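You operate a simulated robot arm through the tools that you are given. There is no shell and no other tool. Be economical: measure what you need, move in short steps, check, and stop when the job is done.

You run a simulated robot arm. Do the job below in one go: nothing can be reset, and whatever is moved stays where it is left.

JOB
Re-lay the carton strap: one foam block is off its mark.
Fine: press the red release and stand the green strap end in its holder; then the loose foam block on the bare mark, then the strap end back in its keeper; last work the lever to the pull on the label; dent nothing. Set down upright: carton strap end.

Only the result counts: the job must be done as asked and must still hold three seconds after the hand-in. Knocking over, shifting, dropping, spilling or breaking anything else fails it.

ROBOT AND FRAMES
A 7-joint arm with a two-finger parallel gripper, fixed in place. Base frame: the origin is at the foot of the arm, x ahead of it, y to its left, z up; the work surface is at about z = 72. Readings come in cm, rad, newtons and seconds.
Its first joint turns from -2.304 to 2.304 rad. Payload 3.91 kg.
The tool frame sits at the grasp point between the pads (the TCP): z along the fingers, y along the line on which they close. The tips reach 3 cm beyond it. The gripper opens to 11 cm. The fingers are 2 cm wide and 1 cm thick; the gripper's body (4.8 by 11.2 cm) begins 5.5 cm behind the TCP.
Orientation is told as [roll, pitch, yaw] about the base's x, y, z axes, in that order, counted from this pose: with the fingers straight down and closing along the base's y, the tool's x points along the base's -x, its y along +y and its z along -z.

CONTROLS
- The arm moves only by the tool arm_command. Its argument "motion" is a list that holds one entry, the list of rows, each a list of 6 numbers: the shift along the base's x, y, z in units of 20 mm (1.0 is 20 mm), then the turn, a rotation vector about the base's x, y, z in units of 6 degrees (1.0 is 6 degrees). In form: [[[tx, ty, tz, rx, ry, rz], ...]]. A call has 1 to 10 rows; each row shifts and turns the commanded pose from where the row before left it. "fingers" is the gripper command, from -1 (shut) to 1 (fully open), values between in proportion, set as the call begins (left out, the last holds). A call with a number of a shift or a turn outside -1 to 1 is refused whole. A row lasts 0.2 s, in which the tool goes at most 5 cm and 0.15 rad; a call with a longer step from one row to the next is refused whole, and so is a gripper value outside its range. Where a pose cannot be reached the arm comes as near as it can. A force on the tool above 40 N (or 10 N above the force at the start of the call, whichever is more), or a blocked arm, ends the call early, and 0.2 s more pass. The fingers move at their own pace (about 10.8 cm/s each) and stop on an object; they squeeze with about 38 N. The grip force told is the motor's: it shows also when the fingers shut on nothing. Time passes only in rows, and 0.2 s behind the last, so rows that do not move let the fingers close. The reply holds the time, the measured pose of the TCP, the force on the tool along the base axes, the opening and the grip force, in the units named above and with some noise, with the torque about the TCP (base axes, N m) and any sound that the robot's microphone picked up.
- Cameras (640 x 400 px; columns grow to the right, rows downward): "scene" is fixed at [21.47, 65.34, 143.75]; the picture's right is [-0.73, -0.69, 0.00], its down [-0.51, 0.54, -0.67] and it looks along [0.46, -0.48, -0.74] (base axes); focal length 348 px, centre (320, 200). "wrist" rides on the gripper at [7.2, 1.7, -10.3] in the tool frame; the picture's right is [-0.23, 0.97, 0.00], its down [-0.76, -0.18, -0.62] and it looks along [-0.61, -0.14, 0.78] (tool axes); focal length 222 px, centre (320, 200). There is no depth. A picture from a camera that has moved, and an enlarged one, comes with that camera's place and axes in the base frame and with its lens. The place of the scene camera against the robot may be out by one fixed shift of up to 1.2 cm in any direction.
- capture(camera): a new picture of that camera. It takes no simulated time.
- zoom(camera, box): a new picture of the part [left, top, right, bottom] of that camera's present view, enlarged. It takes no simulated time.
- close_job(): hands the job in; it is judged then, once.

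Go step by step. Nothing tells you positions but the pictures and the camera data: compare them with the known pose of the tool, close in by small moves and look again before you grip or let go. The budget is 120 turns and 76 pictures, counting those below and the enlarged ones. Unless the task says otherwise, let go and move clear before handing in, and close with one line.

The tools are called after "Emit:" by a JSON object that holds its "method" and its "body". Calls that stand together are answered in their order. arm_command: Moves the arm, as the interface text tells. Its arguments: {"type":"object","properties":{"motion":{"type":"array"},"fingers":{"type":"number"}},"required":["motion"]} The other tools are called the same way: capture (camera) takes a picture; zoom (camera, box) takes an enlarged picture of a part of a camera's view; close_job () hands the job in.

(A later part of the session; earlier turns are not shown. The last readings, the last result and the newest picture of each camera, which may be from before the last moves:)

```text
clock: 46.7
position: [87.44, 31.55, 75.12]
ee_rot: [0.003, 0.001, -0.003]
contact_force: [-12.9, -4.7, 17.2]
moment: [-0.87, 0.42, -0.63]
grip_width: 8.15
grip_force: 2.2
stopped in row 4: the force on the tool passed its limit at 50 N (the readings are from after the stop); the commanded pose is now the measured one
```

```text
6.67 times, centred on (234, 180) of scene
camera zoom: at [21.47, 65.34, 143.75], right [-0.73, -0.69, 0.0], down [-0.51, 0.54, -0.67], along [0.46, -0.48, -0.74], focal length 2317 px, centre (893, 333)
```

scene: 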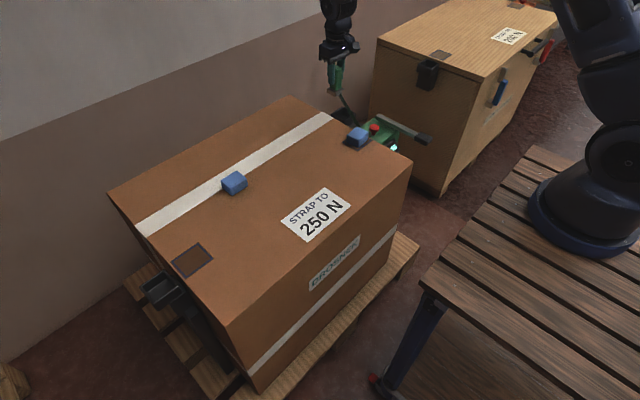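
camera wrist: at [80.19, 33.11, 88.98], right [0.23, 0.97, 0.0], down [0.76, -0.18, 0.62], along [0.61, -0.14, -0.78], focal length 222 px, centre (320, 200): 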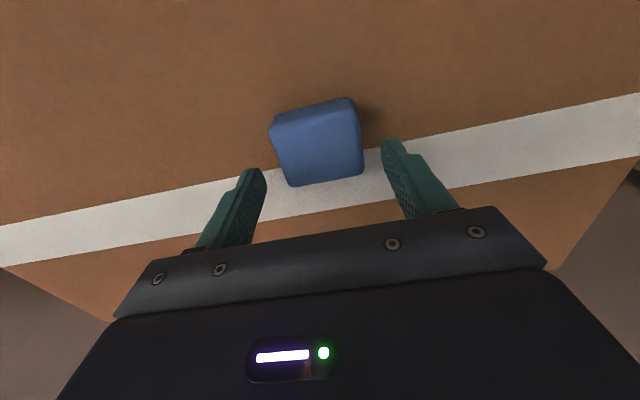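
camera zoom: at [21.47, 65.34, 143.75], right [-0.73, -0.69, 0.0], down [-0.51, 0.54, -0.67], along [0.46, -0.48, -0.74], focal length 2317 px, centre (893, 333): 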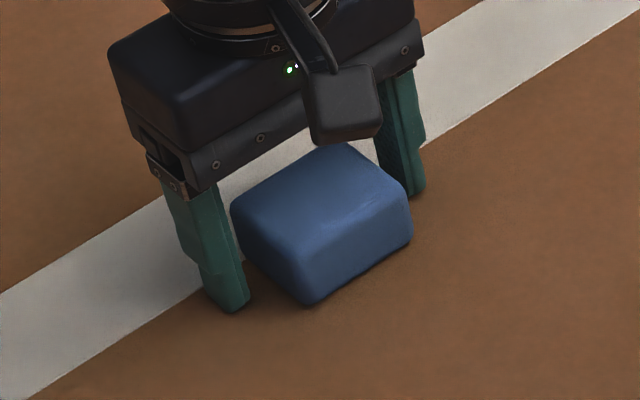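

The tips touched the carton: its top is at z≈72, not 70. I'm backing off 0.5 cm at once and re-centring; with that height the block sits near (86.8,31.6) and the mark near (75.05,53.6).

Emit:
{"method": "arm_command", "body": {"motion": [[[0, 0, 0.3, 0, 0, 0], [-0.3, 0, 0, 0, 0, 0], [0, 0, 0, 0, 0, 0]]]}}

Emit:
{"method": "capture", "body": {"camera": "wrist"}}

```text
clock: 47.5
position: [86.96, 31.68, 75.44]
ee_rot: [0.001, -0.001, 0.0]
contact_force: [-0.3, 0.2, 0.3]
moment: [-0.01, 0.0, 0.02]
grip_width: 7.98
grip_force: 0.1
```

```text
34 pictures are left
camera wrist: at [79.73, 33.29, 85.67], right [0.23, 0.97, 0.0], down [0.76, -0.18, 0.62], along [0.61, -0.14, -0.78], focal length 222 px, centre (320, 200)
```

wrist: 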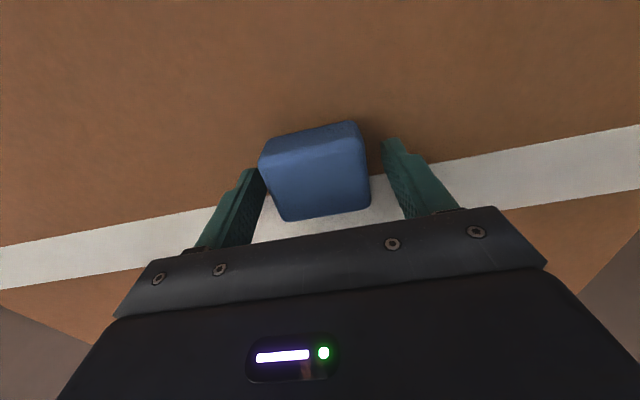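

The block top is at (86.6,31.6), so I'll nudge slightly and close.

Emit:
{"method": "arm_command", "body": {"motion": [[[-0.15, 0, 0, 0, 0, 0], [0, 0, 0, 0, 0, 0]]]}}

Emit:
{"method": "arm_command", "body": {"motion": [[[0, 0, 0, 0, 0, 0], [0, 0, 0, 0, 0, 0], [0, 0, 0, 0, 0, 0]]], "fingers": -1}}

Emit:
{"method": "arm_command", "body": {"motion": [[[0, 0, 0.4, 0, 0, 0], [0, 0, 0.8, 0, 0, 0], [0, 0, 0.8, 0, 0, 0], [0, 0, 0.8, 0, 0, 0], [0, 0, 0.8, 0, 0, 0]]]}}

Emit:
{"method": "capture", "body": {"camera": "wrist"}}

```text
clock: 48.1
position: [86.71, 31.61, 75.39]
ee_rot: [0.002, -0.002, 0.0]
contact_force: [1.1, 0.4, 0.6]
moment: [0.02, 0.0, 0.01]
grip_width: 8.0
grip_force: 0.0
```

```text
clock: 48.9
position: [86.71, 31.61, 75.44]
ee_rot: [0.001, -0.002, 0.0]
contact_force: [0.4, -0.2, -1.1]
moment: [0.0, 0.01, 0.0]
grip_width: 5.89
grip_force: 37.9
```

```text
clock: 50.1
position: [86.71, 31.62, 82.73]
ee_rot: [0.001, 0.0, 0.0]
contact_force: [0.9, 0.0, -0.5]
moment: [0.01, 0.02, -0.06]
grip_width: 5.86
grip_force: 38.1
```

```text
33 pictures are left
camera wrist: at [79.47, 33.34, 92.89], right [0.23, 0.97, 0.0], down [0.76, -0.18, 0.62], along [0.61, -0.14, -0.78], focal length 222 px, centre (320, 200)
```

wrist: 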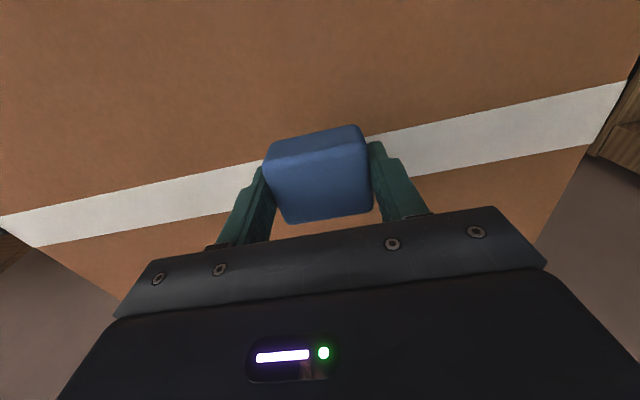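

Gripped and lifted. I'll carry it above the bare mark.

Emit:
{"method": "arm_command", "body": {"motion": [[[-0.58, 0.95, 0.1, 0, 0, 0], [-0.58, 0.95, 0.1, 0, 0, 0], [-0.58, 0.95, 0, 0, 0, 0], [-0.58, 0.95, 0, 0, 0, 0], [-0.58, 0.95, 0, 0, 0, 0], [-0.58, 0.95, 0, 0, 0, 0], [-0.58, 0.95, 0, 0, 0, 0], [-0.58, 0.95, 0, 0, 0, 0], [-0.58, 0.95, 0, 0, 0, 0], [-0.58, 0.95, 0, 0, 0, 0]]]}}

Emit:
{"method": "arm_command", "body": {"motion": [[[0, 0.95, 0, 0, 0, 0], [0, 0.55, 0, 0, 0, 0], [0, 0, -0.8, 0, 0, 0], [0, 0, -0.4, 0, 0, 0]]]}}

Emit:
{"method": "zoom", "body": {"camera": "wrist", "box": [200, 60, 440, 210]}}

Emit:
{"method": "zoom", "body": {"camera": "scene", "box": [124, 210, 252, 290]}}

```text
clock: 52.3
position: [75.22, 50.48, 82.98]
ee_rot: [0.001, -0.002, 0.001]
contact_force: [0.5, 0.5, 0.6]
moment: [-0.01, 0.0, 0.01]
grip_width: 5.88
grip_force: 37.9
```

```text
clock: 53.3
position: [75.27, 53.57, 80.39]
ee_rot: [0.003, -0.003, 0.001]
contact_force: [0.4, -0.5, -0.2]
moment: [0.0, 0.03, -0.01]
grip_width: 5.9
grip_force: 37.8
```

```text
2.67 times, centred on (320, 135) of wrist
camera zoom: at [67.9, 55.23, 90.81], right [0.23, 0.97, 0.0], down [0.76, -0.18, 0.62], along [0.61, -0.14, -0.78], focal length 592 px, centre (320, 373)
```

zoom: 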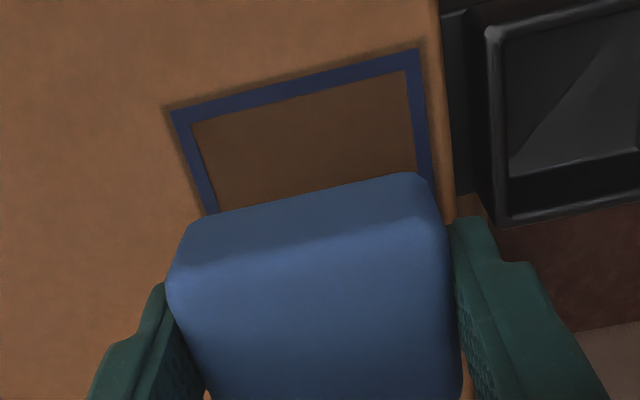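

```text
5.00 times, centred on (188, 250) of scene
camera zoom: at [21.47, 65.34, 143.75], right [-0.73, -0.69, 0.0], down [-0.51, 0.54, -0.67], along [0.46, -0.48, -0.74], focal length 1738 px, centre (980, -50)
```

zoom: 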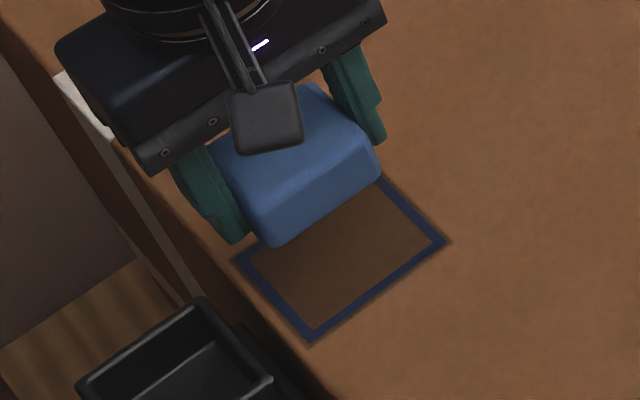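

The mark is centred at (75.05,53.55) and the block is right above it. Lowering to the pick-up height.

Emit:
{"method": "arm_command", "body": {"motion": [[[-0.02, 0, -0.8, 0, 0, 0], [0, 0, -0.8, 0, 0, 0], [0, 0, -0.5, 0, 0, 0], [0, 0, -0.2, 0, 0, 0], [0, 0, -0.1, 0, 0, 0]]]}}

Emit:
{"method": "zoom", "body": {"camera": "scene", "box": [124, 210, 252, 290]}}

```text
clock: 54.5
position: [75.06, 53.55, 75.93]
ee_rot: [0.0, -0.002, 0.001]
contact_force: [-0.8, 0.1, -0.4]
moment: [0.04, 0.02, 0.03]
grip_width: 5.91
grip_force: 38.2
```

```text
5.00 times, centred on (188, 250) of scene
camera zoom: at [21.47, 65.34, 143.75], right [-0.73, -0.69, 0.0], down [-0.51, 0.54, -0.67], along [0.46, -0.48, -0.74], focal length 1738 px, centre (980, -50)
```

zoom: 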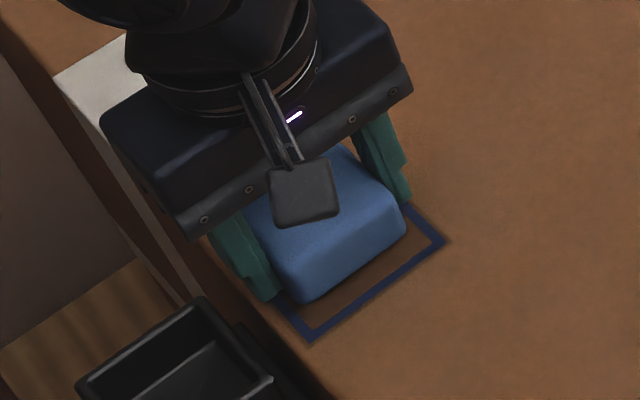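

Emit:
{"method": "zoom", "body": {"camera": "wrist", "box": [200, 80, 440, 230]}}

```text
2.67 times, centred on (320, 155) of wrist
camera zoom: at [67.81, 55.29, 86.16], right [0.23, 0.97, 0.0], down [0.76, -0.18, 0.62], along [0.61, -0.14, -0.78], focal length 592 px, centre (320, 320)
```

zoom: 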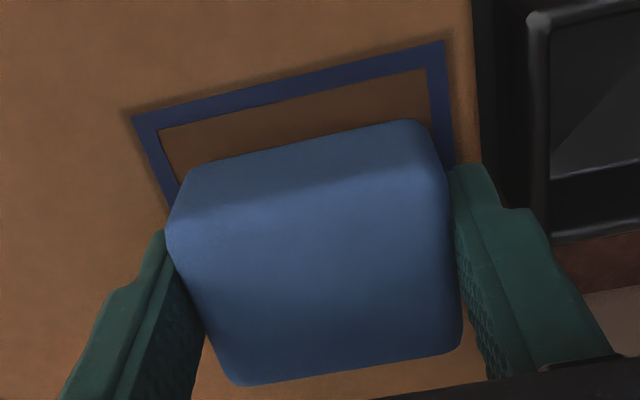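

The block sits about 0.35 cm too far in +x relative to the mark, so I'll correct that and lower the last half centimetre.

Emit:
{"method": "arm_command", "body": {"motion": [[[-0.17, -0.03, 0, 0, 0, 0], [0, 0, -0.12, 0, 0, 0], [0, 0, -0.08, 0, 0, 0], [0, 0, 0, 0, 0, 0]]]}}

```text
clock: 55.5
position: [74.71, 53.53, 75.52]
ee_rot: [0.002, -0.002, -0.001]
contact_force: [0.4, -0.3, 0.2]
moment: [-0.02, 0.0, 0.0]
grip_width: 5.89
grip_force: 37.7
```

Emit:
{"method": "arm_command", "body": {"motion": [[[0, 0, -0.05, 0, 0, 0], [0, 0, 0, 0, 0, 0]]]}}

Emit:
{"method": "arm_command", "body": {"motion": [[[0, 0, 0, 0, 0, 0], [0, 0, 0, 0, 0, 0]]], "fingers": 0.35}}

Emit:
{"method": "arm_command", "body": {"motion": [[[0, 0, 0.5, 0, 0, 0], [0, 0, 1, 0, 0, 0], [0, 0, 1, 0, 0, 0], [0, 0, 1, 0, 0, 0], [-0.5, 0, 1, 0, 0, 0], [0, 0, 1, 0, 0, 0], [0, 0, 1, 0, 0, 0]]]}}

Emit:
{"method": "zoom", "body": {"camera": "wrist", "box": [220, 60, 380, 160]}}

Emit:
{"method": "zoom", "body": {"camera": "scene", "box": [124, 210, 252, 290]}}

```text
clock: 56.1
position: [74.78, 53.64, 75.43]
ee_rot: [0.002, -0.001, 0.0]
contact_force: [0.9, -0.2, -0.9]
moment: [0.01, -0.03, -0.01]
grip_width: 5.91
grip_force: 37.4
```

```text
clock: 56.7
position: [74.64, 53.58, 75.44]
ee_rot: [0.002, -0.003, -0.001]
contact_force: [0.0, -0.8, 0.0]
moment: [-0.01, -0.03, 0.01]
grip_width: 7.42
grip_force: 0.0
```

```text
clock: 58.3
position: [73.78, 53.47, 88.35]
ee_rot: [0.001, 0.001, 0.0]
contact_force: [1.1, 0.0, 0.2]
moment: [0.0, -0.01, -0.01]
grip_width: 7.43
grip_force: 0.1
```

```text
4.00 times, centred on (300, 110) of wrist
camera zoom: at [66.51, 55.14, 98.59], right [0.23, 0.97, 0.0], down [0.76, -0.18, 0.62], along [0.61, -0.14, -0.78], focal length 888 px, centre (400, 560)
```

zoom: 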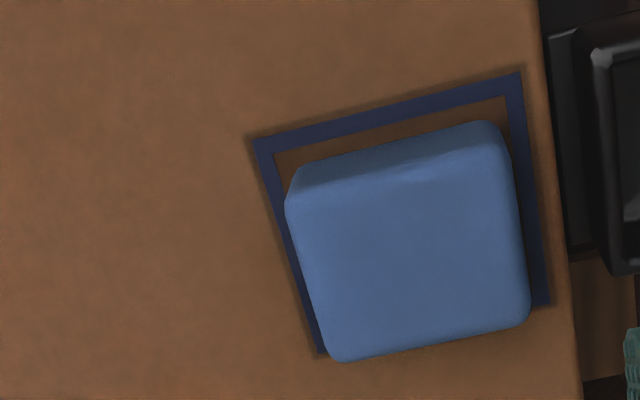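

```text
5.00 times, centred on (188, 250) of scene
camera zoom: at [21.47, 65.34, 143.75], right [-0.73, -0.69, 0.0], down [-0.51, 0.54, -0.67], along [0.46, -0.48, -0.74], focal length 1738 px, centre (980, -50)
```

zoom: 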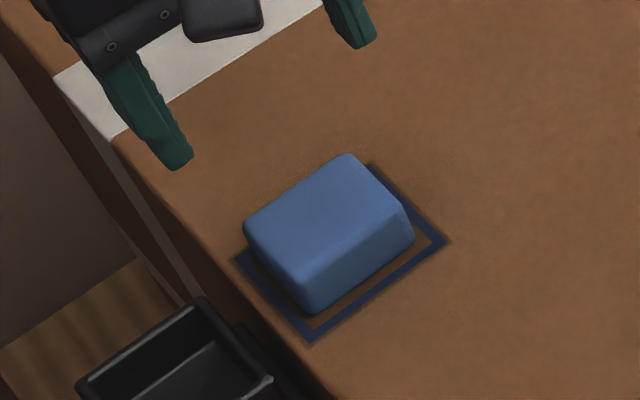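

The block is centred on its mark. Now back to the holder for the strap end.

Emit:
{"method": "arm_command", "body": {"motion": [[[0, -1, 0, 0, 0, 0], [0, -1, 0, 0, 0, 0], [0, -1, 0, 0, 0, 0], [0, -1, 0, 0, 0, 0], [0, -1, 0, 0, 0, 0], [0, -1, 0, 0, 0, 0], [0, -1, 0, 0, 0, 0], [0, -1, 0, 0, 0, 0], [0, -1, 0, 0, 0, 0], [0, -1, 0, 0, 0, 0]]], "fingers": 0.1}}

Emit:
{"method": "arm_command", "body": {"motion": [[[0.3, -1, 0, 0, 0, 0], [0.3, -1, 0, 0, 0, 0], [0.3, -1, 0, 0, 0, 0], [0.3, -1, 0, 0, 0, 0], [0.3, -1, 0, 0, 0, 0], [0.3, -1, 0, 0, 0, 0], [0.3, -1, 0, 0, 0, 0], [0.3, -1, 0, 0, 0, 0], [0.3, -1, 0, 0, 0, 0], [0.3, -1, 0, 0, 0, 0]]]}}

Emit:
{"method": "arm_command", "body": {"motion": [[[0.3, -1, 0, 0, 0, 0], [0.3, -1, 0, 0, 0, 0], [0.3, -1, 0, 0, 0, 0], [0.3, -1, 0, 0, 0, 0], [0.3, -1, 0, 0, 0, 0], [0.3, -1, 0, 0, 0, 0], [0.3, -1, 0, 0, 0, 0], [0.3, -1, 0, 0, 0, 0], [0.3, -1, 0, 0, 0, 0], [0.3, -1, 0, 0, 0, 0]]]}}

Emit:
{"method": "arm_command", "body": {"motion": [[[0.3, -1, 0, 0, 0, 0], [0.3, -1, 0, 0, 0, 0], [0.3, -1, 0, 0, 0, 0], [0.3, -1, 0, 0, 0, 0], [0.3, -1, 0, 0, 0, 0], [0.0, -0.7, 0, 0, 0, 0]]]}}

Emit:
{"method": "zoom", "body": {"camera": "wrist", "box": [200, 60, 440, 210]}}

```text
clock: 60.5
position: [73.75, 33.59, 88.63]
ee_rot: [0.003, -0.002, -0.001]
contact_force: [0.9, -0.2, 0.6]
moment: [-0.03, -0.02, 0.01]
grip_width: 6.03
grip_force: 0.0
```

```text
clock: 62.7
position: [79.64, 13.48, 88.34]
ee_rot: [0.001, -0.003, 0.0]
contact_force: [-0.3, 0.3, -0.3]
moment: [-0.01, 0.01, -0.03]
grip_width: 6.05
grip_force: 0.0
```

```text
clock: 64.9
position: [85.72, -6.46, 88.37]
ee_rot: [0.001, -0.005, -0.001]
contact_force: [0.2, 0.5, -0.1]
moment: [-0.02, 0.01, -0.02]
grip_width: 6.06
grip_force: 0.0
```

```text
clock: 66.3
position: [88.6, -17.89, 88.41]
ee_rot: [0.001, -0.002, 0.0]
contact_force: [-0.5, 0.6, -0.2]
moment: [0.0, -0.02, -0.02]
grip_width: 6.04
grip_force: 0.1
```

```text
2.67 times, centred on (320, 135) of wrist
camera zoom: at [81.42, -16.3, 98.59], right [0.23, 0.97, 0.0], down [0.76, -0.18, 0.62], along [0.61, -0.14, -0.78], focal length 592 px, centre (320, 373)
```

zoom: 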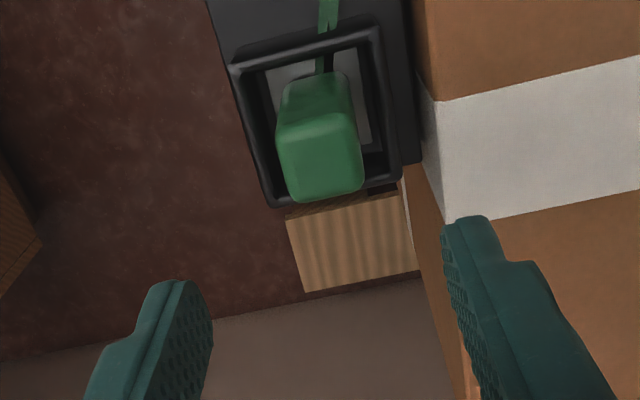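

It is as I left it. Descending over it and gripping at the same height.

Emit:
{"method": "arm_command", "body": {"motion": [[[0.05, 0, -0.9, 0, 0, 0], [0, 0, -0.9, 0, 0, 0], [0, 0, -0.9, 0, 0, 0], [0, 0, -0.9, 0, 0, 0], [0, 0, -0.9, 0, 0, 0], [0, 0, -0.9, 0, 0, 0], [0, 0, -0.6, 0, 0, 0], [0, 0, -0.6, 0, 0, 0], [0, 0, 0, 0, 0, 0]]]}}

Emit:
{"method": "arm_command", "body": {"motion": [[[0, 0, 0, 0, 0, 0], [0, 0, 0, 0, 0, 0], [0, 0, 0, 0, 0, 0]]], "fingers": -1}}

Emit:
{"method": "arm_command", "body": {"motion": [[[0, 0, 0.3, 0, 0, 0], [0, 0, 0.6, 0, 0, 0], [0, 0, 0.9, 0, 0, 0], [0, 0, 0.9, 0, 0, 0], [0, 0, 0.9, 0, 0, 0], [0, 0, 0.9, 0, 0, 0], [0, 0, 0.9, 0, 0, 0], [0, 0, 0.9, 0, 0, 0], [0, 0, 0.6, 0, 0, 0]]]}}

Emit:
{"method": "zoom", "body": {"camera": "scene", "box": [300, 40, 396, 130]}}

```text
clock: 68.3
position: [88.76, -17.82, 75.17]
ee_rot: [0.001, -0.001, 0.0]
contact_force: [0.4, -0.5, 0.3]
moment: [-0.03, -0.03, -0.02]
grip_width: 6.05
grip_force: 0.0
```

```text
clock: 69.1
position: [88.84, -17.75, 75.27]
ee_rot: [0.002, -0.002, -0.001]
contact_force: [0.4, 0.0, 0.8]
moment: [-0.09, -0.03, -0.01]
grip_width: 2.99
grip_force: 37.9
```

```text
clock: 71.1
position: [88.74, -17.7, 88.84]
ee_rot: [0.003, -0.002, 0.002]
contact_force: [1.2, -0.3, -2.2]
moment: [-0.03, -0.01, 0.02]
grip_width: 2.98
grip_force: 38.0
```

```text
4.44 times, centred on (348, 85) of scene
camera zoom: at [21.47, 65.34, 143.75], right [-0.73, -0.69, 0.0], down [-0.51, 0.54, -0.67], along [0.46, -0.48, -0.74], focal length 1545 px, centre (196, 711)
```

zoom: 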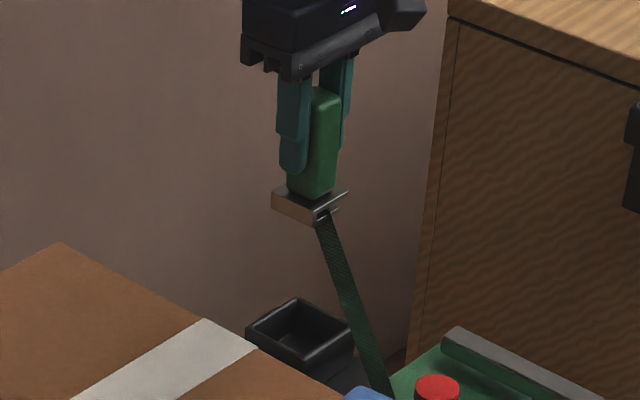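

Lifted. Carrying it back along the strap line to the keeper.

Emit:
{"method": "arm_command", "body": {"motion": [[[-0.6, 1, 0, 0, 0, 0], [-0.6, 1, 0, 0, 0, 0], [-0.6, 1, 0, 0, 0, 0], [-0.6, 1, 0, 0, 0, 0], [-0.6, 1, 0, 0, 0, 0], [-0.6, 1, 0, 0, 0, 0], [-0.6, 1, 0, 0, 0, 0], [-0.6, 1, 0, 0, 0, 0], [-0.6, 1, 0, 0, 0, 0], [-0.6, 1, 0, 0, 0, 0]]]}}

Emit:
{"method": "arm_command", "body": {"motion": [[[-0.4, 1, 0, 0, 0, 0], [-0.4, 1, 0, 0, 0, 0], [0, 1, 0, 0, 0, 0], [0, 1, 0, 0, 0, 0], [0, 1, 0, 0, 0, 0], [0, 1, 0, 0, 0, 0], [0, 1, 0, 0, 0, 0], [0, 1, 0, 0, 0, 0], [0, 1, 0, 0, 0, 0], [0, 1, 0, 0, 0, 0]]]}}

Emit:
{"method": "arm_command", "body": {"motion": [[[0, 1, 0, 0, 0, 0], [0, 1, 0, 0, 0, 0], [0, 1, 0, 0, 0, 0], [0, 1, 0, 0, 0, 0], [0, 1, 0, 0, 0, 0], [0, 1, 0, 0, 0, 0], [0, 1, 0, 0, 0, 0], [0, 1, 0, 0, 0, 0], [0, 1, 0, 0, 0, 0], [0, 1, 0, 0, 0, 0]]]}}

Emit:
{"method": "arm_command", "body": {"motion": [[[0, 1, 0, 0, 0, 0], [0, 1, 0, 0, 0, 0], [0, 1, 0, 0, 0, 0], [0, 1, 0, 0, 0, 0], [0, 1, 0, 0, 0, 0], [0, 1, 0, 0, 0, 0], [0, 1, 0, 0, 0, 0], [0, 1, 0, 0, 0, 0], [0, 1, 0, 0, 0, 0], [0, 1, 0, 0, 0, 0]]]}}

Emit:
{"method": "capture", "body": {"camera": "scene"}}

```text
clock: 73.3
position: [76.81, 2.13, 89.01]
ee_rot: [0.003, -0.002, -0.003]
contact_force: [0.9, 0.0, -1.7]
moment: [-0.02, 0.02, 0.03]
grip_width: 2.98
grip_force: 37.8
```

```text
clock: 75.5
position: [75.18, 22.08, 88.75]
ee_rot: [0.003, -0.002, 0.001]
contact_force: [0.2, -0.3, -2.1]
moment: [0.02, -0.03, 0.02]
grip_width: 2.96
grip_force: 37.6
```

```text
clock: 77.7
position: [75.12, 42.14, 88.87]
ee_rot: [0.003, 0.0, 0.001]
contact_force: [0.0, 0.1, -2.1]
moment: [-0.03, 0.04, 0.02]
grip_width: 2.97
grip_force: 38.1
```

```text
clock: 79.9
position: [75.17, 62.1, 89.1]
ee_rot: [0.002, -0.001, -0.001]
contact_force: [1.2, -0.9, -1.7]
moment: [0.0, 0.03, -0.03]
grip_width: 3.0
grip_force: 38.0
```

```text
24 pictures are left
```

scene: 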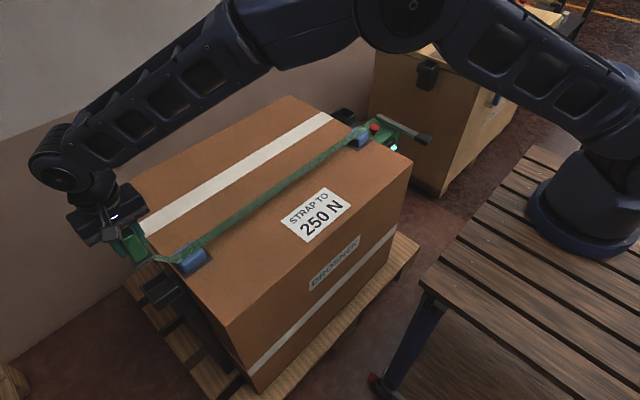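

Above the keeper. I'll shift 0.4 in y and lower to just above the rim, then check.

Emit:
{"method": "arm_command", "body": {"motion": [[[0, 0.2, -0.7, 0, 0, 0], [0, 0, -0.9, 0, 0, 0], [0, 0, -0.9, 0, 0, 0], [0, 0, -0.9, 0, 0, 0], [0, 0, -0.9, 0, 0, 0], [0, 0, -0.5, 0, 0, 0], [0, 0, 0, 0, 0, 0]]]}}

Emit:
{"method": "zoom", "body": {"camera": "scene", "box": [104, 240, 216, 310]}}

Emit:
{"method": "zoom", "body": {"camera": "wrist", "box": [226, 60, 386, 160]}}

```text
clock: 81.5
position: [75.33, 62.57, 79.42]
ee_rot: [0.002, -0.001, -0.001]
contact_force: [0.3, -0.9, -1.3]
moment: [-0.01, 0.0, 0.01]
grip_width: 2.98
grip_force: 38.0
```

```text
5.71 times, centred on (160, 275) of scene
camera zoom: at [21.47, 65.34, 143.75], right [-0.73, -0.69, 0.0], down [-0.51, 0.54, -0.67], along [0.46, -0.48, -0.74], focal length 1986 px, centre (1234, -229)
```

zoom: 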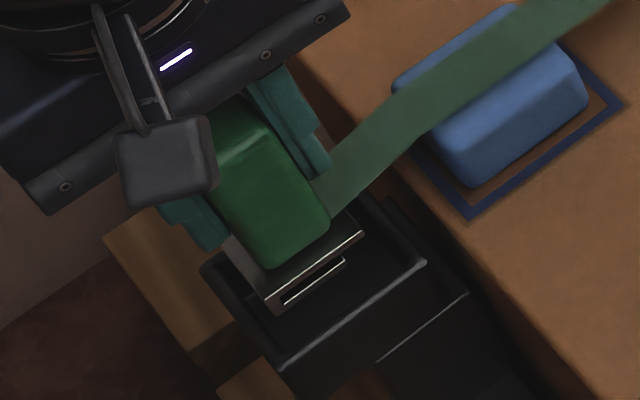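

```text
4.00 times, centred on (306, 110) of wrist
camera zoom: at [67.95, 64.2, 89.57], right [0.23, 0.97, 0.0], down [0.76, -0.18, 0.62], along [0.61, -0.14, -0.78], focal length 888 px, centre (376, 560)
```

zoom: 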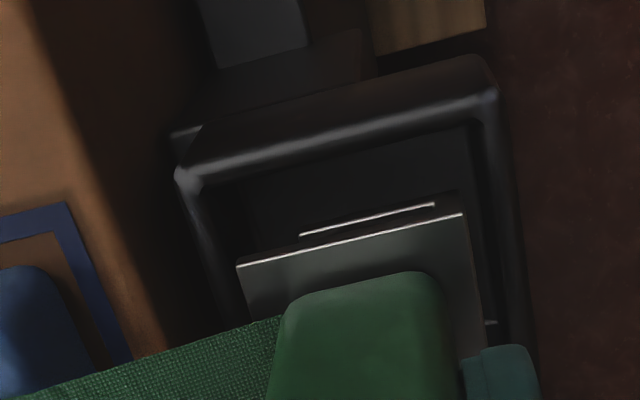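

The plate lines up with the keeper opening. I'll trim slightly to the original pick pose and lower in small steps.

Emit:
{"method": "arm_command", "body": {"motion": [[[-0.09, -0.03, -0.2, 0, 0, 0], [0, 0, -0.25, 0, 0, 0], [0, 0, -0.25, 0, 0, 0], [0, 0, -0.25, 0, 0, 0], [0, 0, -0.25, 0, 0, 0], [0, 0, -0.2, 0, 0, 0], [0, 0, 0, 0, 0, 0]]]}}

Emit:
{"method": "zoom", "body": {"camera": "scene", "box": [104, 240, 216, 310]}}

```text
clock: 83.1
position: [74.97, 62.51, 76.56]
ee_rot: [0.002, -0.001, 0.0]
contact_force: [-0.8, -0.7, -2.4]
moment: [0.03, -0.02, -0.01]
grip_width: 2.99
grip_force: 37.5
```

```text
5.71 times, centred on (160, 275) of scene
camera zoom: at [21.47, 65.34, 143.75], right [-0.73, -0.69, 0.0], down [-0.51, 0.54, -0.67], along [0.46, -0.48, -0.74], focal length 1986 px, centre (1234, -229)
```

zoom: 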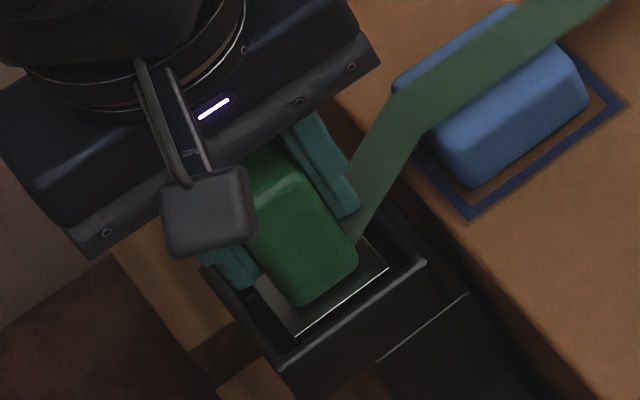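

The plate is inside the keeper, clear of the walls. Lowering to the seat.

Emit:
{"method": "arm_command", "body": {"motion": [[[0, 0, -0.15, 0, 0, 0], [0, 0, -0.15, 0, 0, 0], [0, 0, -0.15, 0, 0, 0], [0, 0, -0.15, 0, 0, 0], [0, 0, 0, 0, 0, 0]]]}}

```text
clock: 84.3
position: [74.98, 62.57, 75.37]
ee_rot: [0.002, 0.0, 0.0]
contact_force: [0.4, -0.9, -1.4]
moment: [0.04, 0.0, 0.03]
grip_width: 2.99
grip_force: 38.2
```

Emit:
{"method": "arm_command", "body": {"motion": [[[0, 0, -0.08, 0, 0, 0], [0, 0, -0.06, 0, 0, 0], [0, 0, 0, 0, 0, 0]]]}}

```text
clock: 85.1
position: [74.98, 62.52, 75.21]
ee_rot: [0.001, -0.001, 0.0]
contact_force: [-2.0, -2.5, 12.0]
moment: [-0.42, 0.22, -0.02]
grip_width: 3.02
grip_force: 38.6
```

Seated with light contact. Releasing and rising.

Emit:
{"method": "arm_command", "body": {"motion": [[[0, 0, 0, 0, 0, 0], [0, 0, 0, 0, 0, 0]]], "fingers": 0.0}}

Emit:
{"method": "arm_command", "body": {"motion": [[[0, 0, 0.4, 0, 0, 0], [0, 0, 1, 0, 0, 0], [0, 0, 1, 0, 0, 0], [0, 0, 1, 0, 0, 0], [0, 0, 1, 0, 0, 0], [0, 0, 1, 0, 0, 0], [0, 0, 1, 0, 0, 0]]]}}

Emit:
{"method": "zoom", "body": {"camera": "scene", "box": [104, 210, 264, 310]}}

```text
clock: 85.7
position: [75.01, 62.53, 75.14]
ee_rot: [0.0, -0.003, 0.001]
contact_force: [0.0, -0.3, -0.5]
moment: [-0.01, -0.04, -0.06]
grip_width: 5.49
grip_force: 0.0
```

```text
clock: 87.3
position: [75.06, 62.45, 87.83]
ee_rot: [0.003, -0.001, 0.001]
contact_force: [0.4, 1.0, -1.2]
moment: [-0.04, -0.01, 0.03]
grip_width: 5.5
grip_force: 0.1
```

```text
4.00 times, centred on (184, 260) of scene
camera zoom: at [21.47, 65.34, 143.75], right [-0.73, -0.69, 0.0], down [-0.51, 0.54, -0.67], along [0.46, -0.48, -0.74], focal length 1390 px, centre (864, -40)
```

zoom: 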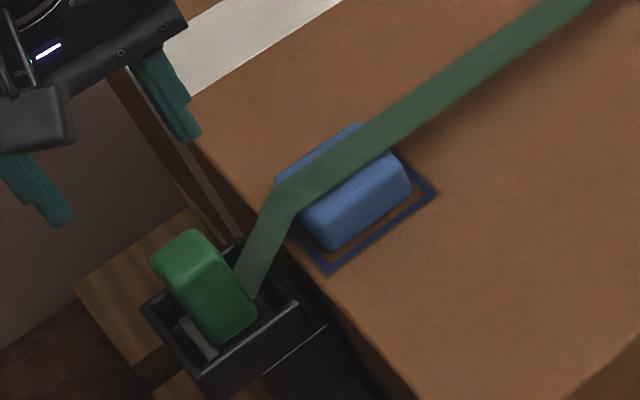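

The strap end is back and upright, with the strap lying over both blocks. Now to the lever side.

Emit:
{"method": "arm_command", "body": {"motion": [[[-0.3, -1, 0.2, 0, 0, 0], [-0.3, -1, 0.2, 0, 0, 0], [-0.3, -1, 0.2, 0, 0, 0], [-0.3, -1, 0, 0, 0, 0], [-0.3, -1, 0, 0, 0, 0], [-0.3, -1, 0, 0, 0, 0], [-0.3, -1, 0, 0, 0, 0], [-0.3, -1, 0, 0, 0, 0], [-0.3, -1, 0, 0, 0, 0], [-0.3, -1, 0, 0, 0, 0]]]}}

Emit:
{"method": "arm_command", "body": {"motion": [[[-0.2, -1, 0, 0, 0, 0], [-0.2, -1, 0, 0, 0, 0], [-0.2, -1, 0, 0, 0, 0], [0, -1, 0, 0, 0, 0], [0, -1, 0, 0, 0, 0], [0, -1, 0, 0, 0, 0], [0, -1, 0, 0, 0, 0], [0, -1, 0, 0, 0, 0], [0, -1, 0, 0, 0, 0], [0, -1, 0, 0, 0, 0]]]}}

Emit:
{"method": "arm_command", "body": {"motion": [[[0, -1, 0, 0, 0, 0], [0, -1, 0, 0, 0, 0], [0, -1, 0, 0, 0, 0], [0, -1, 0, 0, 0, 0], [0, -1, 0, 0, 0, 0], [0, -1, 0, 0, 0, 0], [0, -1, 0, 0, 0, 0], [0, -1, 0, 0, 0, 0], [0, -1, 0, 0, 0, 0], [0, -1, 0, 0, 0, 0]]]}}

Emit:
{"method": "arm_command", "body": {"motion": [[[0, -1, 0, 0, 0, 0], [0, -1, 0, 0, 0, 0], [0, -1, 0, 0, 0, 0], [0, -1, 0, 0, 0, 0], [0, -1, 0, 0, 0, 0], [0, -1, 0, 0, 0, 0], [0, -1, 0, 0, 0, 0], [0, -1, 0, 0, 0, 0], [0, -1, 0, 0, 0, 0]]]}}

Emit:
{"method": "capture", "body": {"camera": "wrist"}}

```text
clock: 89.5
position: [69.06, 42.38, 89.08]
ee_rot: [0.001, 0.0, -0.001]
contact_force: [0.2, -0.4, 0.8]
moment: [-0.01, 0.01, 0.01]
grip_width: 5.51
grip_force: 0.1
```

```text
clock: 91.7
position: [67.8, 22.39, 89.12]
ee_rot: [0.002, -0.001, 0.001]
contact_force: [-0.4, -0.2, -0.6]
moment: [0.0, -0.02, 0.03]
grip_width: 5.49
grip_force: 0.1
```

```text
clock: 93.9
position: [67.92, 2.42, 89.21]
ee_rot: [0.001, -0.001, -0.002]
contact_force: [-0.5, 0.7, 0.2]
moment: [-0.04, -0.03, -0.01]
grip_width: 5.5
grip_force: 0.0
```

```text
clock: 95.9
position: [67.83, -15.51, 89.06]
ee_rot: [0.004, -0.003, 0.0]
contact_force: [-0.4, -0.4, -0.3]
moment: [0.0, 0.02, 0.04]
grip_width: 5.53
grip_force: 0.0
```

```text
19 pictures are left
camera wrist: at [60.55, -13.82, 99.32], right [0.23, 0.97, 0.0], down [0.76, -0.18, 0.62], along [0.61, -0.14, -0.78], focal length 222 px, centre (320, 200)
```

wrist: 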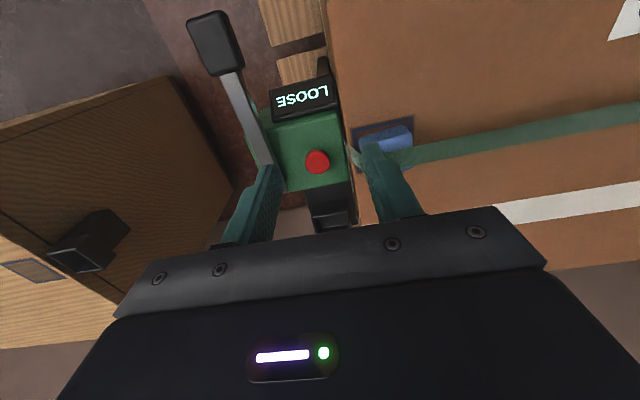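

It still reads LOOSE. The lever knob's centre is at about (59.8,-24.3,72). I'll position above it.

Emit:
{"method": "arm_command", "body": {"motion": [[[-0.78, -0.88, -0.9, 0, 0, 0], [-0.78, -0.88, -0.9, 0, 0, 0], [-0.78, -0.88, -0.9, 0, 0, 0], [-0.78, -0.88, -0.9, 0, 0, 0], [-0.78, -0.88, -0.9, 0, 0, 0], [0, 0, 0, 0, 0, 0]]]}}

Emit:
{"method": "capture", "body": {"camera": "wrist"}}

Emit:
{"method": "zoom", "body": {"camera": "scene", "box": [340, 70, 468, 150]}}

```text
clock: 97.3
position: [60.38, -24.36, 79.92]
ee_rot: [0.001, -0.003, -0.001]
contact_force: [0.0, -2.1, 0.0]
moment: [0.01, 0.01, 0.0]
grip_width: 5.49
grip_force: 0.1
```

```text
18 pictures are left
camera wrist: at [53.07, -22.74, 90.16], right [0.23, 0.97, 0.0], down [0.76, -0.18, 0.62], along [0.61, -0.14, -0.78], focal length 222 px, centre (320, 200)
```

wrist: 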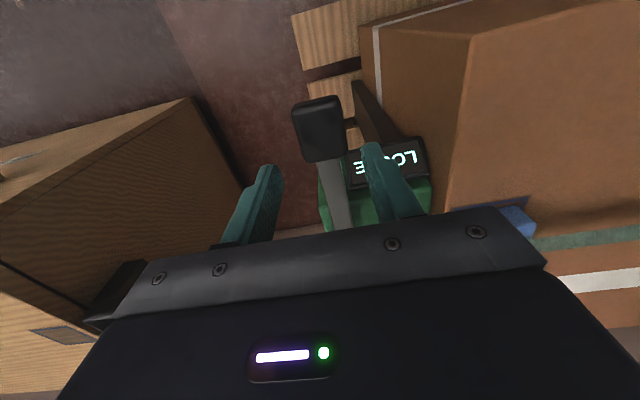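

```text
5.00 times, centred on (404, 110) of scene
camera zoom: at [21.47, 65.34, 143.75], right [-0.73, -0.69, 0.0], down [-0.51, 0.54, -0.67], along [0.46, -0.48, -0.74], focal length 1738 px, centre (-100, 650)
```

zoom: 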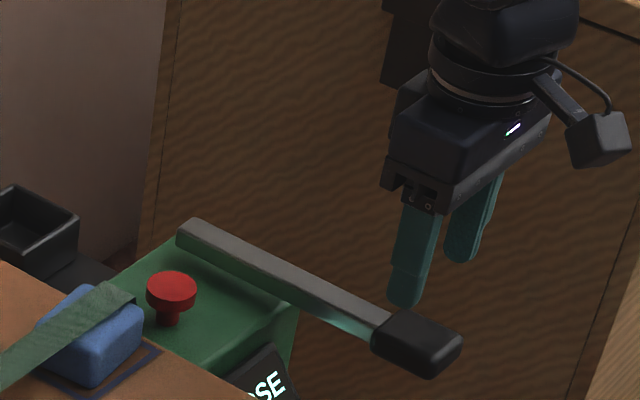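

The knob spans x 57.5–62.4 and is centred in y. I'll lower around it and grip.

Emit:
{"method": "arm_command", "body": {"motion": [[[-0.1, 0.05, -0.9, 0, 0, 0], [0, 0, -0.9, 0, 0, 0], [0, 0, -0.8, 0, 0, 0], [0, 0, -0.7, 0, 0, 0], [0, 0, -0.4, 0, 0, 0], [0, 0, 0, 0, 0, 0]]]}}

Emit:
{"method": "arm_command", "body": {"motion": [[[0, 0, 0, 0, 0, 0], [0, 0, 0, 0, 0, 0], [0, 0, 0, 0, 0, 0]]], "fingers": -1}}

Emit:
{"method": "zoom", "body": {"camera": "scene", "box": [340, 70, 468, 150]}}

```text
clock: 98.7
position: [59.78, -24.26, 72.65]
ee_rot: [0.0, -0.003, 0.001]
contact_force: [-1.4, 0.3, 0.0]
moment: [0.02, 0.03, 0.02]
grip_width: 5.49
grip_force: 0.1
```

```text
clock: 99.5
position: [59.82, -24.26, 72.66]
ee_rot: [0.002, 0.0, 0.0]
contact_force: [1.2, 14.6, -2.3]
moment: [0.12, -0.11, -0.11]
grip_width: 4.0
grip_force: 44.9
```

```text
5.00 times, centred on (404, 110) of scene
camera zoom: at [21.47, 65.34, 143.75], right [-0.73, -0.69, 0.0], down [-0.51, 0.54, -0.67], along [0.46, -0.48, -0.74], focal length 1738 px, centre (-100, 650)
```

zoom: 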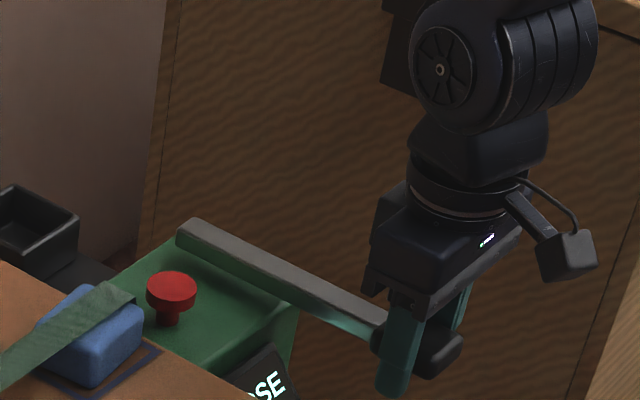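

Gripped. I'll try raising the lever along its arc gently (about 20°) and watch force and sound.

Emit:
{"method": "arm_command", "body": {"motion": [[[0, 0.05, 0.2, 0, 0, 0], [0.02, 0, 0.4, 0, 0, 0], [0.05, 0, 0.6, 0, 0, 0], [0.1, 0, 0.8, 0, 0, 0], [0.16, 0, 0.7, 0, 0, 0], [0.2, 0, 0.6, 0, 0, 0]]]}}

Emit:
{"method": "capture", "body": {"camera": "scene"}}

```text
clock: 99.9
position: [59.75, -24.22, 72.76]
ee_rot: [0.001, -0.003, 0.001]
contact_force: [7.4, 0.3, -24.2]
moment: [-0.36, -0.93, 0.05]
grip_width: 3.97
grip_force: 45.3
stopped in row 1: the force on the tool passed its limit at 45 N (the readings are from after the stop); the commanded pose is now the measured one
```

```text
15 pictures are left
```

scene: 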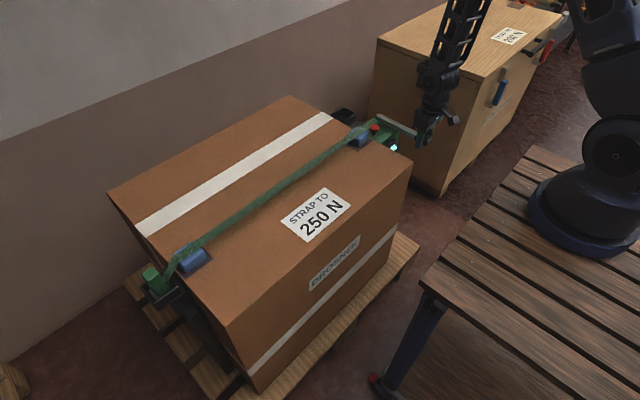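

It won't go up. I'll try a small downward move.

Emit:
{"method": "arm_command", "body": {"motion": [[[0, 0, -0.1, 0, 0, 0], [0, 0, -0.1, 0, 0, 0], [0, 0, -0.1, 0, 0, 0]]]}}

```text
clock: 100.7
position: [59.86, -24.19, 72.26]
ee_rot: [0.001, -0.001, 0.0]
contact_force: [3.0, 1.8, 9.1]
moment: [-0.1, -1.44, 0.08]
grip_width: 4.0
grip_force: 44.7
```

Emit:
{"method": "arm_command", "body": {"motion": [[[0, 0, -0.1, 0, 0, 0], [0, 0, -0.1, 0, 0, 0], [0, 0, -0.1, 0, 0, 0]]]}}

```text
clock: 101.5
position: [59.89, -24.14, 71.61]
ee_rot: [0.002, 0.002, -0.001]
contact_force: [7.7, 2.0, 9.6]
moment: [0.03, -1.33, 0.08]
grip_width: 4.01
grip_force: 44.4
```

The lever goes down, with about 10 N of resistance. Continuing along the downward arc to about 15°, then I'll read the display.

Emit:
{"method": "arm_command", "body": {"motion": [[[0.03, 0, -0.38, 0, 0, 0], [0.04, 0, -0.38, 0, 0, 0], [0.06, 0, -0.38, 0, 0, 0], [0.08, 0, -0.38, 0, 0, 0], [0.1, 0, -0.38, 0, 0, 0]]]}}

Emit:
{"method": "capture", "body": {"camera": "wrist"}}

```text
clock: 102.7
position: [60.45, -24.28, 67.76]
ee_rot: [0.001, 0.003, 0.0]
contact_force: [-4.0, -0.1, 8.6]
moment: [0.12, -0.99, 0.39]
grip_width: 3.96
grip_force: 45.1
```

```text
14 pictures are left
camera wrist: at [53.16, -22.58, 78.07], right [0.23, 0.97, 0.0], down [0.76, -0.18, 0.62], along [0.61, -0.14, -0.78], focal length 222 px, centre (320, 200)
```

wrist: 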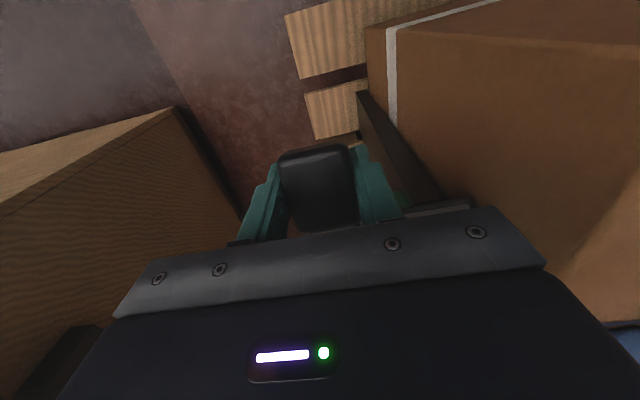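

Emit:
{"method": "arm_command", "body": {"motion": [[[0.11, 0, -0.35, 0, 0, 0], [0.13, 0, -0.35, 0, 0, 0], [0.15, 0, -0.34, 0, 0, 0], [0.05, 0, -0.18, 0, 0, 0]]]}}

Emit:
{"method": "zoom", "body": {"camera": "scene", "box": [352, 90, 464, 160]}}

```text
clock: 103.4
position: [61.01, -24.16, 66.0]
ee_rot: [0.001, 0.003, 0.001]
contact_force: [-7.1, 0.9, 24.5]
moment: [-0.09, 0.35, -0.06]
grip_width: 4.0
grip_force: 44.5
stopped in row 3: the force on the tool passed its limit at 61 N (the readings are from after the stop); the commanded pose is now the measured one
```

```text
5.71 times, centred on (408, 125) of scene
camera zoom: at [21.47, 65.34, 143.75], right [-0.73, -0.69, 0.0], down [-0.51, 0.54, -0.67], along [0.46, -0.48, -0.74], focal length 1986 px, centre (-183, 629)
```

zoom: 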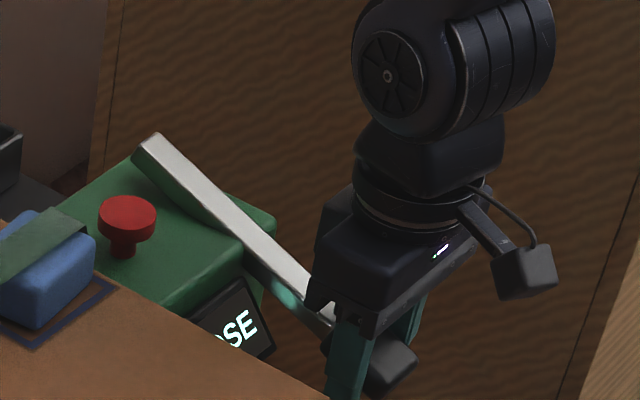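

The lever met a stop at about 20° down, and the display still shows LOOSE. I'll bring it back up and see what counts.

Emit:
{"method": "arm_command", "body": {"motion": [[[-0.1, 0, 0.3, 0, 0, 0], [-0.12, 0, 0.36, 0, 0, 0], [-0.1, 0, 0.37, 0, 0, 0], [-0.08, 0, 0.38, 0, 0, 0], [-0.07, 0, 0.38, 0, 0, 0], [-0.05, 0, 0.38, 0, 0, 0], [-0.04, 0, 0.38, 0, 0, 0], [-0.02, 0, 0.38, 0, 0, 0], [0, 0, 0.25, 0, 0, 0]]]}}

Emit:
{"method": "zoom", "body": {"camera": "scene", "box": [352, 90, 464, 160]}}

```text
clock: 105.4
position: [59.85, -24.17, 72.36]
ee_rot: [0.002, 0.003, -0.001]
contact_force: [14.8, -2.1, -2.5]
moment: [-0.07, 0.72, -0.44]
grip_width: 3.99
grip_force: 45.0
```

```text
5.71 times, centred on (408, 125) of scene
camera zoom: at [21.47, 65.34, 143.75], right [-0.73, -0.69, 0.0], down [-0.51, 0.54, -0.67], along [0.46, -0.48, -0.74], focal length 1986 px, centre (-183, 629)
```

zoom: 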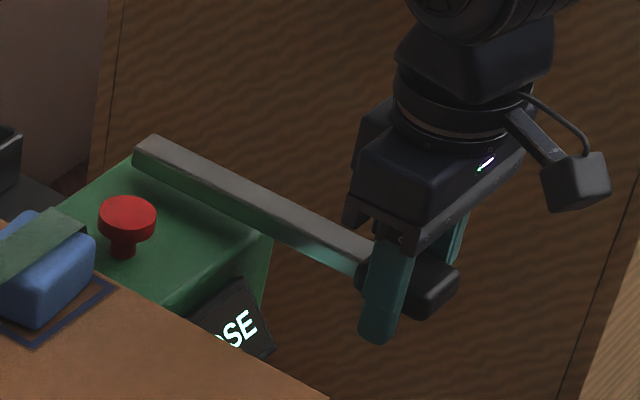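

The display edge (reaching to x≈62.7) sits close under the gripper body, so that stop was probably my hand against it rather than the lever's end. I'll redo the stroke turning the tool with the lever so the hand leans away.

Emit:
{"method": "arm_command", "body": {"motion": [[[0.013, 0, -0.488, 0, -0.5, 0], [0.038, 0, -0.487, 0, -0.5, 0], [0.064, 0, -0.485, 0, -0.5, 0], [0.089, 0, -0.48, 0, -0.5, 0], [0.114, 0, -0.475, 0, -0.5, 0]]]}}

```text
clock: 106.6
position: [60.59, -24.18, 67.36]
ee_rot: [0.004, -0.258, 0.001]
contact_force: [-6.9, -10.4, 0.1]
moment: [-0.13, 0.49, 0.6]
grip_width: 3.96
grip_force: 44.9
```

Emit:
{"method": "arm_command", "body": {"motion": [[[0.139, 0, -0.468, 0, -0.5, 0], [0.163, 0, -0.46, 0, -0.5, 0], [0.187, 0, -0.451, 0, -0.5, 0], [0.21, 0, -0.44, 0, -0.5, 0], [0.233, 0, -0.429, 0, -0.5, 0]]]}}

Emit:
{"method": "zoom", "body": {"camera": "scene", "box": [352, 90, 464, 160]}}

```text
clock: 107.2
position: [60.96, -24.23, 65.85]
ee_rot: [0.002, -0.351, -0.001]
contact_force: [-11.5, 0.8, 29.5]
moment: [0.16, 0.05, 0.01]
grip_width: 3.97
grip_force: 44.4
stopped in row 2: the force on the tool passed its limit at 64 N (the readings are from after the stop); the commanded pose is now the measured one
```

```text
5.71 times, centred on (408, 125) of scene
camera zoom: at [21.47, 65.34, 143.75], right [-0.73, -0.69, 0.0], down [-0.51, 0.54, -0.67], along [0.46, -0.48, -0.74], focal length 1986 px, centre (-183, 629)
```

zoom: 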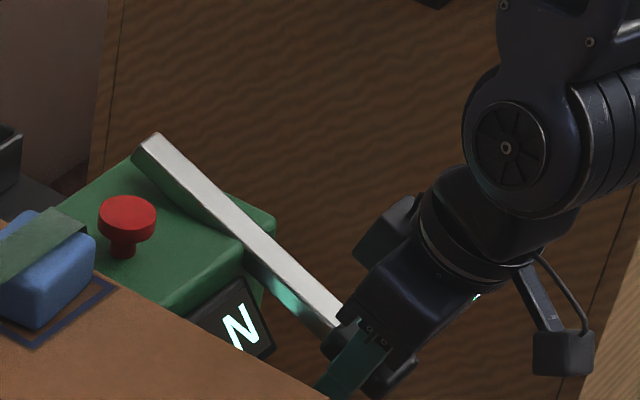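

The display now shows a number, so the lever has a roughly 20° stroke and counts on the downstroke. I'll return it to the top, let go and rise to read it.

Emit:
{"method": "arm_command", "body": {"motion": [[[-0.154, 0, 0.446, 0, 0.479, 0], [-0.127, 0, 0.439, 0, 0.479, 0], [-0.109, 0, 0.459, 0, 0.479, 0], [-0.083, 0, 0.448, 0, 0.479, 0], [-0.063, 0, 0.468, 0, 0.479, 0], [-0.038, 0, 0.454, 0, 0.479, 0], [-0.017, 0, 0.472, 0, 0.479, 0], [0, 0, 0, 0, 0, 0]]]}}

Emit:
{"method": "arm_command", "body": {"motion": [[[0, 0, 0, 0, 0, 0], [0, 0, 0, 0, 0, 0]]], "fingers": 0.0}}

Emit:
{"method": "arm_command", "body": {"motion": [[[0, 0, 0.5, 0, 0, 0], [0, 0, 0.9, 0, 0, 0], [0, 0, 0.9, 0, 0, 0], [0, 0, 0.9, 0, 0, 0], [0, 0, 0.9, 0, 0, 0]]]}}

Emit:
{"method": "arm_command", "body": {"motion": [[[0, 0, 0, 0, 0, 0], [0, 0, 0, 0, 0, 0], [0, 0, 0, 0, 0, 0]]], "fingers": -1}}

Emit:
{"method": "capture", "body": {"camera": "wrist"}}

```text
clock: 109.0
position: [60.01, -24.23, 72.36]
ee_rot: [0.002, 0.0, 0.0]
contact_force: [9.0, 3.6, -21.1]
moment: [-0.16, -1.14, -0.1]
grip_width: 3.98
grip_force: 44.6
```

```text
clock: 109.6
position: [59.88, -24.16, 72.23]
ee_rot: [0.001, 0.001, 0.0]
contact_force: [0.5, 0.4, 0.5]
moment: [0.04, 0.01, -0.04]
grip_width: 5.49
grip_force: 0.0
```

```text
clock: 110.8
position: [59.84, -24.28, 80.52]
ee_rot: [0.002, 0.0, 0.001]
contact_force: [0.5, -0.2, 0.4]
moment: [-0.02, -0.03, -0.01]
grip_width: 5.49
grip_force: 0.1
```

```text
clock: 111.6
position: [59.9, -24.27, 80.44]
ee_rot: [0.002, -0.001, 0.001]
contact_force: [1.2, -0.1, 0.0]
moment: [0.01, 0.01, 0.01]
grip_width: 0.0
grip_force: 37.7
```

```text
10 pictures are left
camera wrist: at [52.59, -22.6, 90.73], right [0.23, 0.97, 0.0], down [0.76, -0.18, 0.62], along [0.61, -0.14, -0.78], focal length 222 px, centre (320, 200)
```

wrist: 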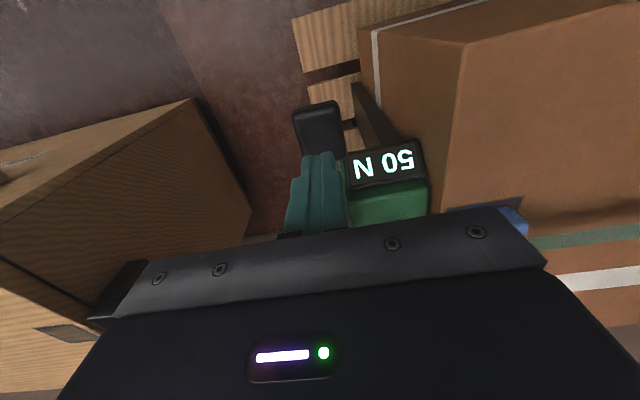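

It reads 50 N. I'll grip again, give exactly one more full stroke, and see the increment.

Emit:
{"method": "arm_command", "body": {"motion": [[[0, 0, 0, 0, 0, 0], [0, 0, 0, 0, 0, 0], [0, 0, -0.9, 0, 0, 0], [0, 0, -0.9, 0, 0, 0], [0, 0, -0.9, 0, 0, 0], [0, 0, -0.9, 0, 0, 0], [0, 0, -0.45, 0, 0, 0], [0, 0, 0, 0, 0, 0]]], "fingers": 0}}

Emit:
{"method": "arm_command", "body": {"motion": [[[0, 0, 0, 0, 0, 0], [0, 0, 0, 0, 0, 0], [0, 0, 0, 0, 0, 0]]], "fingers": -1}}

Emit:
{"method": "arm_command", "body": {"motion": [[[0.013, 0, -0.488, 0, -0.5, 0], [0.038, 0, -0.487, 0, -0.5, 0], [0.064, 0, -0.485, 0, -0.5, 0], [0.089, 0, -0.48, 0, -0.5, 0], [0.114, 0, -0.475, 0, -0.5, 0], [0.139, 0, -0.468, 0, -0.5, 0], [0.08, 0, -0.23, 0, -0.25, 0], [0.04, 0, -0.1, 0, 0, 0]]]}}

```text
clock: 113.4
position: [59.75, -24.14, 72.46]
ee_rot: [0.002, 0.0, 0.0]
contact_force: [0.5, 0.1, -0.4]
moment: [0.03, 0.0, 0.01]
grip_width: 5.52
grip_force: 0.1
```

```text
clock: 114.2
position: [59.82, -24.29, 72.47]
ee_rot: [0.001, 0.0, 0.0]
contact_force: [0.4, -5.7, -1.6]
moment: [-0.15, 0.07, 0.2]
grip_width: 3.96
grip_force: 45.1
```

```text
clock: 116.1
position: [60.71, -24.27, 66.07]
ee_rot: [0.001, -0.341, 0.0]
contact_force: [-8.1, 1.4, 23.0]
moment: [0.03, 0.49, 0.42]
grip_width: 4.01
grip_force: 44.5
stopped in row 8: the force on the tool passed its limit at 44 N (the readings are from after the stop); the commanded pose is now the measured one
```

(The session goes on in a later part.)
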